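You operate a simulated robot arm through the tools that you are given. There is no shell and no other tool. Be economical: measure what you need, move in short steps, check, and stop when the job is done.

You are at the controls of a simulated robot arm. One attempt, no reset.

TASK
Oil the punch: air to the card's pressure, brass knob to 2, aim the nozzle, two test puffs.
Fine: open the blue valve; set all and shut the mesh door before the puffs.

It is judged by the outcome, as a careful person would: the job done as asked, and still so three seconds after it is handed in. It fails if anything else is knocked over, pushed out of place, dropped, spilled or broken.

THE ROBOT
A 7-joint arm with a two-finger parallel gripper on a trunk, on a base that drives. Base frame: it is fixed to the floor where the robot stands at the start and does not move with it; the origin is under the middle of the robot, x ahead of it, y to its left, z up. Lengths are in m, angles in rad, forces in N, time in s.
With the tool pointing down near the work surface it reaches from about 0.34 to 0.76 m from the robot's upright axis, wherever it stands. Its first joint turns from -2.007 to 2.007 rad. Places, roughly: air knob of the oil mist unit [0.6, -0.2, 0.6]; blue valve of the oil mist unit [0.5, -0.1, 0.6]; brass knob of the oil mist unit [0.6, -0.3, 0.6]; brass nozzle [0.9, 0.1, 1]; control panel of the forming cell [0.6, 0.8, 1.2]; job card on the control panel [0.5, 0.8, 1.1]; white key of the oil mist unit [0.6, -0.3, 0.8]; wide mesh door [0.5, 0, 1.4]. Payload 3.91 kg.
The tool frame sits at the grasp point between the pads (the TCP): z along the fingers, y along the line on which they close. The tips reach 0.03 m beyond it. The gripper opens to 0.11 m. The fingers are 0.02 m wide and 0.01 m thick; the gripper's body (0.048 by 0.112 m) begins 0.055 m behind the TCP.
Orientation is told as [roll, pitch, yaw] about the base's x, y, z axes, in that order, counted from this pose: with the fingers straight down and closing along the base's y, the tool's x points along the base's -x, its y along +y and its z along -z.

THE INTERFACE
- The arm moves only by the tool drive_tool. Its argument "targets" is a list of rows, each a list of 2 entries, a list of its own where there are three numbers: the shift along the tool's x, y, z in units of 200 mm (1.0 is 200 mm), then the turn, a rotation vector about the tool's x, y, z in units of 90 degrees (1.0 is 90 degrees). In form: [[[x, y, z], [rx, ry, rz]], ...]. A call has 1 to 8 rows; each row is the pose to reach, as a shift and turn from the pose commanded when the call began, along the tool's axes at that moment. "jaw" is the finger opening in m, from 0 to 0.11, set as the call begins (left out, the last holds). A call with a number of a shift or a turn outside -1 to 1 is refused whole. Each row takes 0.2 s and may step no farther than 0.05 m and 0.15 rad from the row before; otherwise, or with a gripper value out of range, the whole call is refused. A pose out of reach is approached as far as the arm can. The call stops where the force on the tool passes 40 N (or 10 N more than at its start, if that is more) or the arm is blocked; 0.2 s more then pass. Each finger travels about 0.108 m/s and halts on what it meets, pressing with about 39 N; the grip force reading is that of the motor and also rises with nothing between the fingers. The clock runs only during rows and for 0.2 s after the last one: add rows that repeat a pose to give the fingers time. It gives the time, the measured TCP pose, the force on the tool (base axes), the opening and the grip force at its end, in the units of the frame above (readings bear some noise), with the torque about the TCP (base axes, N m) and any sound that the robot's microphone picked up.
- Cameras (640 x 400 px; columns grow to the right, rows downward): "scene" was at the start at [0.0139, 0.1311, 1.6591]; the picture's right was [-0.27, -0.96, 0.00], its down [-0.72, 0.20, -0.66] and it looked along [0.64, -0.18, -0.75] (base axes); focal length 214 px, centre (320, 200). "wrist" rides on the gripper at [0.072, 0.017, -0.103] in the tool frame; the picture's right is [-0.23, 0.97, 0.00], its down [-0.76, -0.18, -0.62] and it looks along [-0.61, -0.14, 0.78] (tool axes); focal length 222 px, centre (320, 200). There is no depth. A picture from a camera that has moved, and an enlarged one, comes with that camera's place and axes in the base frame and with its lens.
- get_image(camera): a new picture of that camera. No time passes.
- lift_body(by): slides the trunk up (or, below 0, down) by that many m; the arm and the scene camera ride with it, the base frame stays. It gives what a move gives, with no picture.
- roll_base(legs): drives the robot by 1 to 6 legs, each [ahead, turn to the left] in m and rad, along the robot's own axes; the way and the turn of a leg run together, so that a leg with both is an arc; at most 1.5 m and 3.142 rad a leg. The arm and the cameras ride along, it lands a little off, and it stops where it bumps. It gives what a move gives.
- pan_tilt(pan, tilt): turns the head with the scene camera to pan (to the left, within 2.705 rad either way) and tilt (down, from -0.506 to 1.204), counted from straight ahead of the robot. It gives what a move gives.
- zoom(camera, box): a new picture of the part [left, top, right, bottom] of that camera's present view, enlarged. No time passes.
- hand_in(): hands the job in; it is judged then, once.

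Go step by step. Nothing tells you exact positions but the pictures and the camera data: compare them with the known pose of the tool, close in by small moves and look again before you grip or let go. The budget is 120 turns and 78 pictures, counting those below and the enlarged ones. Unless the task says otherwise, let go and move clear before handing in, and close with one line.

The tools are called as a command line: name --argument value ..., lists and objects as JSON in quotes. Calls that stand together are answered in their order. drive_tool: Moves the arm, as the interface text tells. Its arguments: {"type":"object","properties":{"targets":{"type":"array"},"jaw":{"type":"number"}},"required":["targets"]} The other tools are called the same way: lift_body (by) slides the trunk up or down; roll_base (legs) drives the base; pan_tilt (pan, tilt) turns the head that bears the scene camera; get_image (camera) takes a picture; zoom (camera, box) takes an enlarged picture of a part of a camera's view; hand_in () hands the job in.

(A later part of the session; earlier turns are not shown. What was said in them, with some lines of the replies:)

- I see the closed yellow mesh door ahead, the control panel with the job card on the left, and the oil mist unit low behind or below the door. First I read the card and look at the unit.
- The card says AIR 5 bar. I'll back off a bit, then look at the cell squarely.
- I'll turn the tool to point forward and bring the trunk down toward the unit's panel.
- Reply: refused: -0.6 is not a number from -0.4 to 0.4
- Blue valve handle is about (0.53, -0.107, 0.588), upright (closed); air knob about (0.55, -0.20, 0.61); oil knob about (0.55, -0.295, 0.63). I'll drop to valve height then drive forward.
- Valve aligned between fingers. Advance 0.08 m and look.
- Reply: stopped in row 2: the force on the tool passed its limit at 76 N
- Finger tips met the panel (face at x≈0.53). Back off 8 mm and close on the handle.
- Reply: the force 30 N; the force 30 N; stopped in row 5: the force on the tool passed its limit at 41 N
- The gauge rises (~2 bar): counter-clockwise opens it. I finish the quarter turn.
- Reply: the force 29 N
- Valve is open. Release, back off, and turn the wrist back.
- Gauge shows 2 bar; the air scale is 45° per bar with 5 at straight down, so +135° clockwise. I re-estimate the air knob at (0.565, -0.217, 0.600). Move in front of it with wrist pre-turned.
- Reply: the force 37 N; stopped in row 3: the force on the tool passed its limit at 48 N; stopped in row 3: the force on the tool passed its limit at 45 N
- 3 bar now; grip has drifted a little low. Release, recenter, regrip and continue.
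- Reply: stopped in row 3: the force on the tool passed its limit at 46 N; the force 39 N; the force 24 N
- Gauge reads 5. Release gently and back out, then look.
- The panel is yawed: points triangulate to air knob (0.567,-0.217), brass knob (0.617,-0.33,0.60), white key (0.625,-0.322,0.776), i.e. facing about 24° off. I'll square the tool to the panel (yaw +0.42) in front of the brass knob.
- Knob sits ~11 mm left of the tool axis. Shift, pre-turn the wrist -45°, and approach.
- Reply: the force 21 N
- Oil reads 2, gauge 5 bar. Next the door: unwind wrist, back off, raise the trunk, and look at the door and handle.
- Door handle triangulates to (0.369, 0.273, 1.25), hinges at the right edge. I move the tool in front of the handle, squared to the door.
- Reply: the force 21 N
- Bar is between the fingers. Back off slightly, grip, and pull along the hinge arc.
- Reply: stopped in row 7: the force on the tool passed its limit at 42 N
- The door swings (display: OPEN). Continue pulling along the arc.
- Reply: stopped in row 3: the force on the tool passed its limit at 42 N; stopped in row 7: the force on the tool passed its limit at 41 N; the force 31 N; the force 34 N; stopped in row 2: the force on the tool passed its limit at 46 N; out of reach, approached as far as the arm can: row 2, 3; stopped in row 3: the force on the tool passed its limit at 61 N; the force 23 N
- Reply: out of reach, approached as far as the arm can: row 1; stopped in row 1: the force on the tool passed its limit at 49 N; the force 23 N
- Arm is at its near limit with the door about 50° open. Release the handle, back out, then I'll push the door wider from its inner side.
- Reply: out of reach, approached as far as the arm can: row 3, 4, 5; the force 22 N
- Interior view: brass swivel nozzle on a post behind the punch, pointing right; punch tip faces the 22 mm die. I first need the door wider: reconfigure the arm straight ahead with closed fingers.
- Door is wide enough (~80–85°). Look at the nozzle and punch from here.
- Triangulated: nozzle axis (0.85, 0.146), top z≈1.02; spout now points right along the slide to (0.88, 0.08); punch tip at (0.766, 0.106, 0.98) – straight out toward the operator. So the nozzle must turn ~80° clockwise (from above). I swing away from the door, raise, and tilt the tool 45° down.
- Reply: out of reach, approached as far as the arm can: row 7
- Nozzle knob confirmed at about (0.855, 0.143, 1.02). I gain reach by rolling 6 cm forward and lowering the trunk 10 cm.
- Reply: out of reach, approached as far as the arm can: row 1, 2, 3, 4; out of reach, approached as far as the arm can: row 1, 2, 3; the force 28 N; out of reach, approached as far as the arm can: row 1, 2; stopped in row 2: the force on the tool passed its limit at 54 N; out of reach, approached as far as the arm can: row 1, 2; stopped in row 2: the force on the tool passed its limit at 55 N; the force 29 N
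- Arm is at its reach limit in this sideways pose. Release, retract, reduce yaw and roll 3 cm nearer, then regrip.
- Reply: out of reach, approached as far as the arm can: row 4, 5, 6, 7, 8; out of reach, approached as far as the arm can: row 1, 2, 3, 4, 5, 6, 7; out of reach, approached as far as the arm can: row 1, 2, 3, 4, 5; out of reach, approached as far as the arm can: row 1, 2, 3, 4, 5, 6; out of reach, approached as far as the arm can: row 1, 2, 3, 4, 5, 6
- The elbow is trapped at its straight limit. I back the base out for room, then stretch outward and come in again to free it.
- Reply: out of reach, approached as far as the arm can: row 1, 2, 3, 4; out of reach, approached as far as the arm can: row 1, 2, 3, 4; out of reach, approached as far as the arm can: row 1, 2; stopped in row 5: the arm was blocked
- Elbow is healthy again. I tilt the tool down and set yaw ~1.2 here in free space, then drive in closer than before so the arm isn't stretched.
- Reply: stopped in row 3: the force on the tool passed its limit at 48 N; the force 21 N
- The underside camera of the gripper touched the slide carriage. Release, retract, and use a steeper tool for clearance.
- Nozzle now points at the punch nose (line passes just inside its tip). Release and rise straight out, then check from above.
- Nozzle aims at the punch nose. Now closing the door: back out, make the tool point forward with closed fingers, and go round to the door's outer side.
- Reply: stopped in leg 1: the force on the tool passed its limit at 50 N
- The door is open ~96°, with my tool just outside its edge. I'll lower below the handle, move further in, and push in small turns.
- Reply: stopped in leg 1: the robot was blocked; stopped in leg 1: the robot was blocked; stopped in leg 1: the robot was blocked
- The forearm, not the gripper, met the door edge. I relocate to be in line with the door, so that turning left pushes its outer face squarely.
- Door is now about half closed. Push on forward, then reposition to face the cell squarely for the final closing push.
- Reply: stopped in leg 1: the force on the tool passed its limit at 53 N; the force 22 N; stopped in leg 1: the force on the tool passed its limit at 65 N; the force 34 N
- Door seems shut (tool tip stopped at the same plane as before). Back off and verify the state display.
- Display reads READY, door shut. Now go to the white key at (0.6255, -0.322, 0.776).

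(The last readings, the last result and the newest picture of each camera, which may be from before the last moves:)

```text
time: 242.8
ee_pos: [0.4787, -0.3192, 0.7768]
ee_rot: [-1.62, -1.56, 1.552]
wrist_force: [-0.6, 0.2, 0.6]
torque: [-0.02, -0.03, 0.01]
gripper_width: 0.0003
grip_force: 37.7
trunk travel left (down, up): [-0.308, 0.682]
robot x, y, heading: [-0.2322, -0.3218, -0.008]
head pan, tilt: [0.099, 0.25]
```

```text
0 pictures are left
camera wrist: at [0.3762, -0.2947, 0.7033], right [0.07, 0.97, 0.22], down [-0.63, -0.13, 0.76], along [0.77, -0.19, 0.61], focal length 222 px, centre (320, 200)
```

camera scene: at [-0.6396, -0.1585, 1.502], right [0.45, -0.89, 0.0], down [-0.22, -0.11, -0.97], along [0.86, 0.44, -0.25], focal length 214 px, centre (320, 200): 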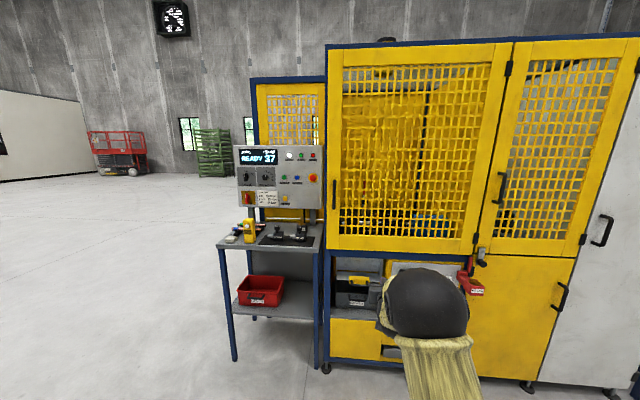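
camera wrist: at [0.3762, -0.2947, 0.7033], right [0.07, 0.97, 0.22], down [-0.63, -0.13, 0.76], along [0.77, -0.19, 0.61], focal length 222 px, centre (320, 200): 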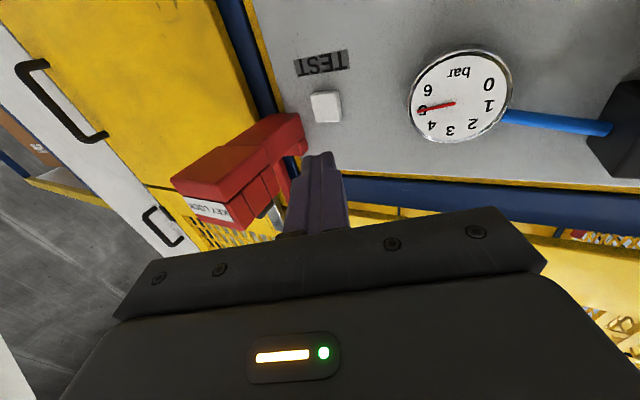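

Key position confirmed; the red box is close on the right, so I roll the gripper 90° (narrow side) before pressing.

drive_tool --targets '[[[0, 0, 0], [0, 0, 0.09]], [[0, 0, 0], [0, 0, 0.18]], [[0, 0, 0], [0, 0, 0.27]], [[0, 0, 0], [0, 0, 0.36]], [[0, 0, 0], [0, 0, 0.45]], [[0, 0, 0], [0, 0, 0.54]], [[0, 0, 0], [0, 0, 0.63]], [[0, 0, 0], [0, 0, 0.72]]]'

drive_tool --targets '[[[0, 0, 0], [0, 0, 0.09]], [[0, 0, 0], [0, 0, 0.18]], [[0, 0, 0], [0, 0, 0.28]]]'

```text
time: 244.6
ee_pos: [0.4773, -0.3182, 0.7767]
ee_rot: [1.57, -0.449, -1.639]
wrist_force: [0.0, 0.2, 0.1]
torque: [0.01, 0.0, -0.01]
gripper_width: 0.0
grip_force: 37.9
trunk travel left (down, up): [-0.308, 0.682]
robot x, y, heading: [-0.2263, -0.3185, 0.0]
head pan, tilt: [0.099, 0.25]
```

```text
refused: row 3 steps farther than a row can; nothing moved
```

drive_tool --targets '[[[0, 0, 0], [0, 0, 0.09]], [[0, 0, 0], [0, 0, 0.18]], [[0, 0, 0], [0, 0, 0.27]]]'

drive_tool --targets '[[[0.02, -0.005, 0.15], [0, 0, 0]], [[0.025, -0.005, 0.3], [0, 0, 0]], [[0.03, -0.005, 0.42], [0, 0, 0]], [[0.03, -0.005, 0.5], [0, 0, 0]]]'

```text
time: 245.4
ee_pos: [0.4764, -0.3184, 0.7754]
ee_rot: [1.57, -0.024, -1.638]
wrist_force: [-0.3, 0.0, 0.5]
torque: [0.02, 0.02, 0.01]
gripper_width: 0.0002
grip_force: 38.0
trunk travel left (down, up): [-0.308, 0.682]
robot x, y, heading: [-0.2255, -0.3243, -0.003]
head pan, tilt: [0.099, 0.25]
```

```text
time: 246.4
ee_pos: [0.5774, -0.3193, 0.7738]
ee_rot: [1.571, -0.026, -1.639]
wrist_force: [0.0, -0.4, -1.2]
torque: [-0.01, 0.03, -0.01]
gripper_width: 0.0
grip_force: 37.9
trunk travel left (down, up): [-0.308, 0.682]
robot x, y, heading: [-0.2296, -0.32, -0.004]
head pan, tilt: [0.099, 0.25]
```

drive_tool --targets '[[[0, 0, 0.03], [0, 0, 0]], [[0, 0, 0.06], [0, 0, 0]], [[0, 0, 0.08], [0, 0, 0]]]'

```text
time: 247.2
ee_pos: [0.5913, -0.3198, 0.7751]
ee_rot: [1.571, -0.026, -1.64]
wrist_force: [-13.2, -1.1, 0.9]
torque: [0.01, -0.04, 0.09]
gripper_width: 0.0
grip_force: 37.7
trunk travel left (down, up): [-0.308, 0.682]
robot x, y, heading: [-0.2298, -0.3237, -0.007]
head pan, tilt: [0.099, 0.25]
heard: click
```

A click was heard at 13 N. Release and listen.

drive_tool --targets '[[[0, 0, 0], [0, 0, 0]], [[0, 0, -0.05], [0, 0, 0]], [[0, 0, -0.1], [0, 0, 0]], [[0, 0, -0.1], [0, 0, 0]], [[0, 0, -0.1], [0, 0, 0]]]'

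```text
time: 248.4
ee_pos: [0.5731, -0.3176, 0.7743]
ee_rot: [1.572, -0.027, -1.64]
wrist_force: [1.1, -0.1, 0.1]
torque: [0.01, 0.01, -0.02]
gripper_width: 0.0
grip_force: 37.7
trunk travel left (down, up): [-0.308, 0.682]
robot x, y, heading: [-0.2292, -0.3236, -0.005]
head pan, tilt: [0.099, 0.25]
```

drive_tool --targets '[[[0, 0, 0.05], [0, 0, 0]], [[0, 0, 0.08], [0, 0, 0]], [[0, 0, 0.1], [0, 0, 0]]]'

drive_tool --targets '[[[0, 0, 0], [0, 0, 0]], [[0, 0, -0.05], [0, 0, 0]], [[0, 0, -0.1], [0, 0, 0]], [[0, 0, -0.25], [0, 0, 0]], [[0, 0, -0.45], [0, 0, 0]], [[0, 0, -0.65], [0, 0, 0]]]'

```text
time: 249.2
ee_pos: [0.5924, -0.3197, 0.7742]
ee_rot: [1.572, -0.025, -1.639]
wrist_force: [-15.6, -0.1, -1.0]
torque: [-0.01, 0.05, 0.15]
gripper_width: 0.0
grip_force: 37.9
trunk travel left (down, up): [-0.308, 0.682]
robot x, y, heading: [-0.227, -0.3232, -0.008]
head pan, tilt: [0.099, 0.25]
heard: click
```

```text
time: 250.6
ee_pos: [0.4652, -0.3108, 0.7772]
ee_rot: [1.573, -0.026, -1.641]
wrist_force: [0.3, 0.0, -0.8]
torque: [0.03, 0.02, 0.01]
gripper_width: 0.0
grip_force: 38.2
trunk travel left (down, up): [-0.308, 0.682]
robot x, y, heading: [-0.2267, -0.3229, -0.003]
head pan, tilt: [0.099, 0.25]
```

Two clicks, two puffs; the tool is clear of the key. I back the base off a little and hand in.

roll_base --legs '[[-0.2, 0]]'

hand_in

```text
time: 252.4
ee_pos: [0.2608, -0.3103, 0.7782]
ee_rot: [1.571, -0.026, -1.641]
wrist_force: [0.1, -0.4, 0.1]
torque: [-0.02, 0.0, 0.0]
gripper_width: 0.0003
grip_force: 37.3
trunk travel left (down, up): [-0.308, 0.682]
robot x, y, heading: [-0.4343, -0.3189, -0.009]
head pan, tilt: [0.099, 0.25]
```

```text
The job is handed in.
```

I handed in the job: blue valve open, air at 5 bar as on the card, brass knob at 2, nozzle aimed at the punch nose, mesh door shut with the panel showing READY, then two presses of the white test key. Each press gave one click but no audible puff, and I had no pictures left to check for oil at the punch. Along the way the gripper briefly touched the top of the slide carriage, and the arm bumped the open door's edge; nothing looked moved in the later pictures.
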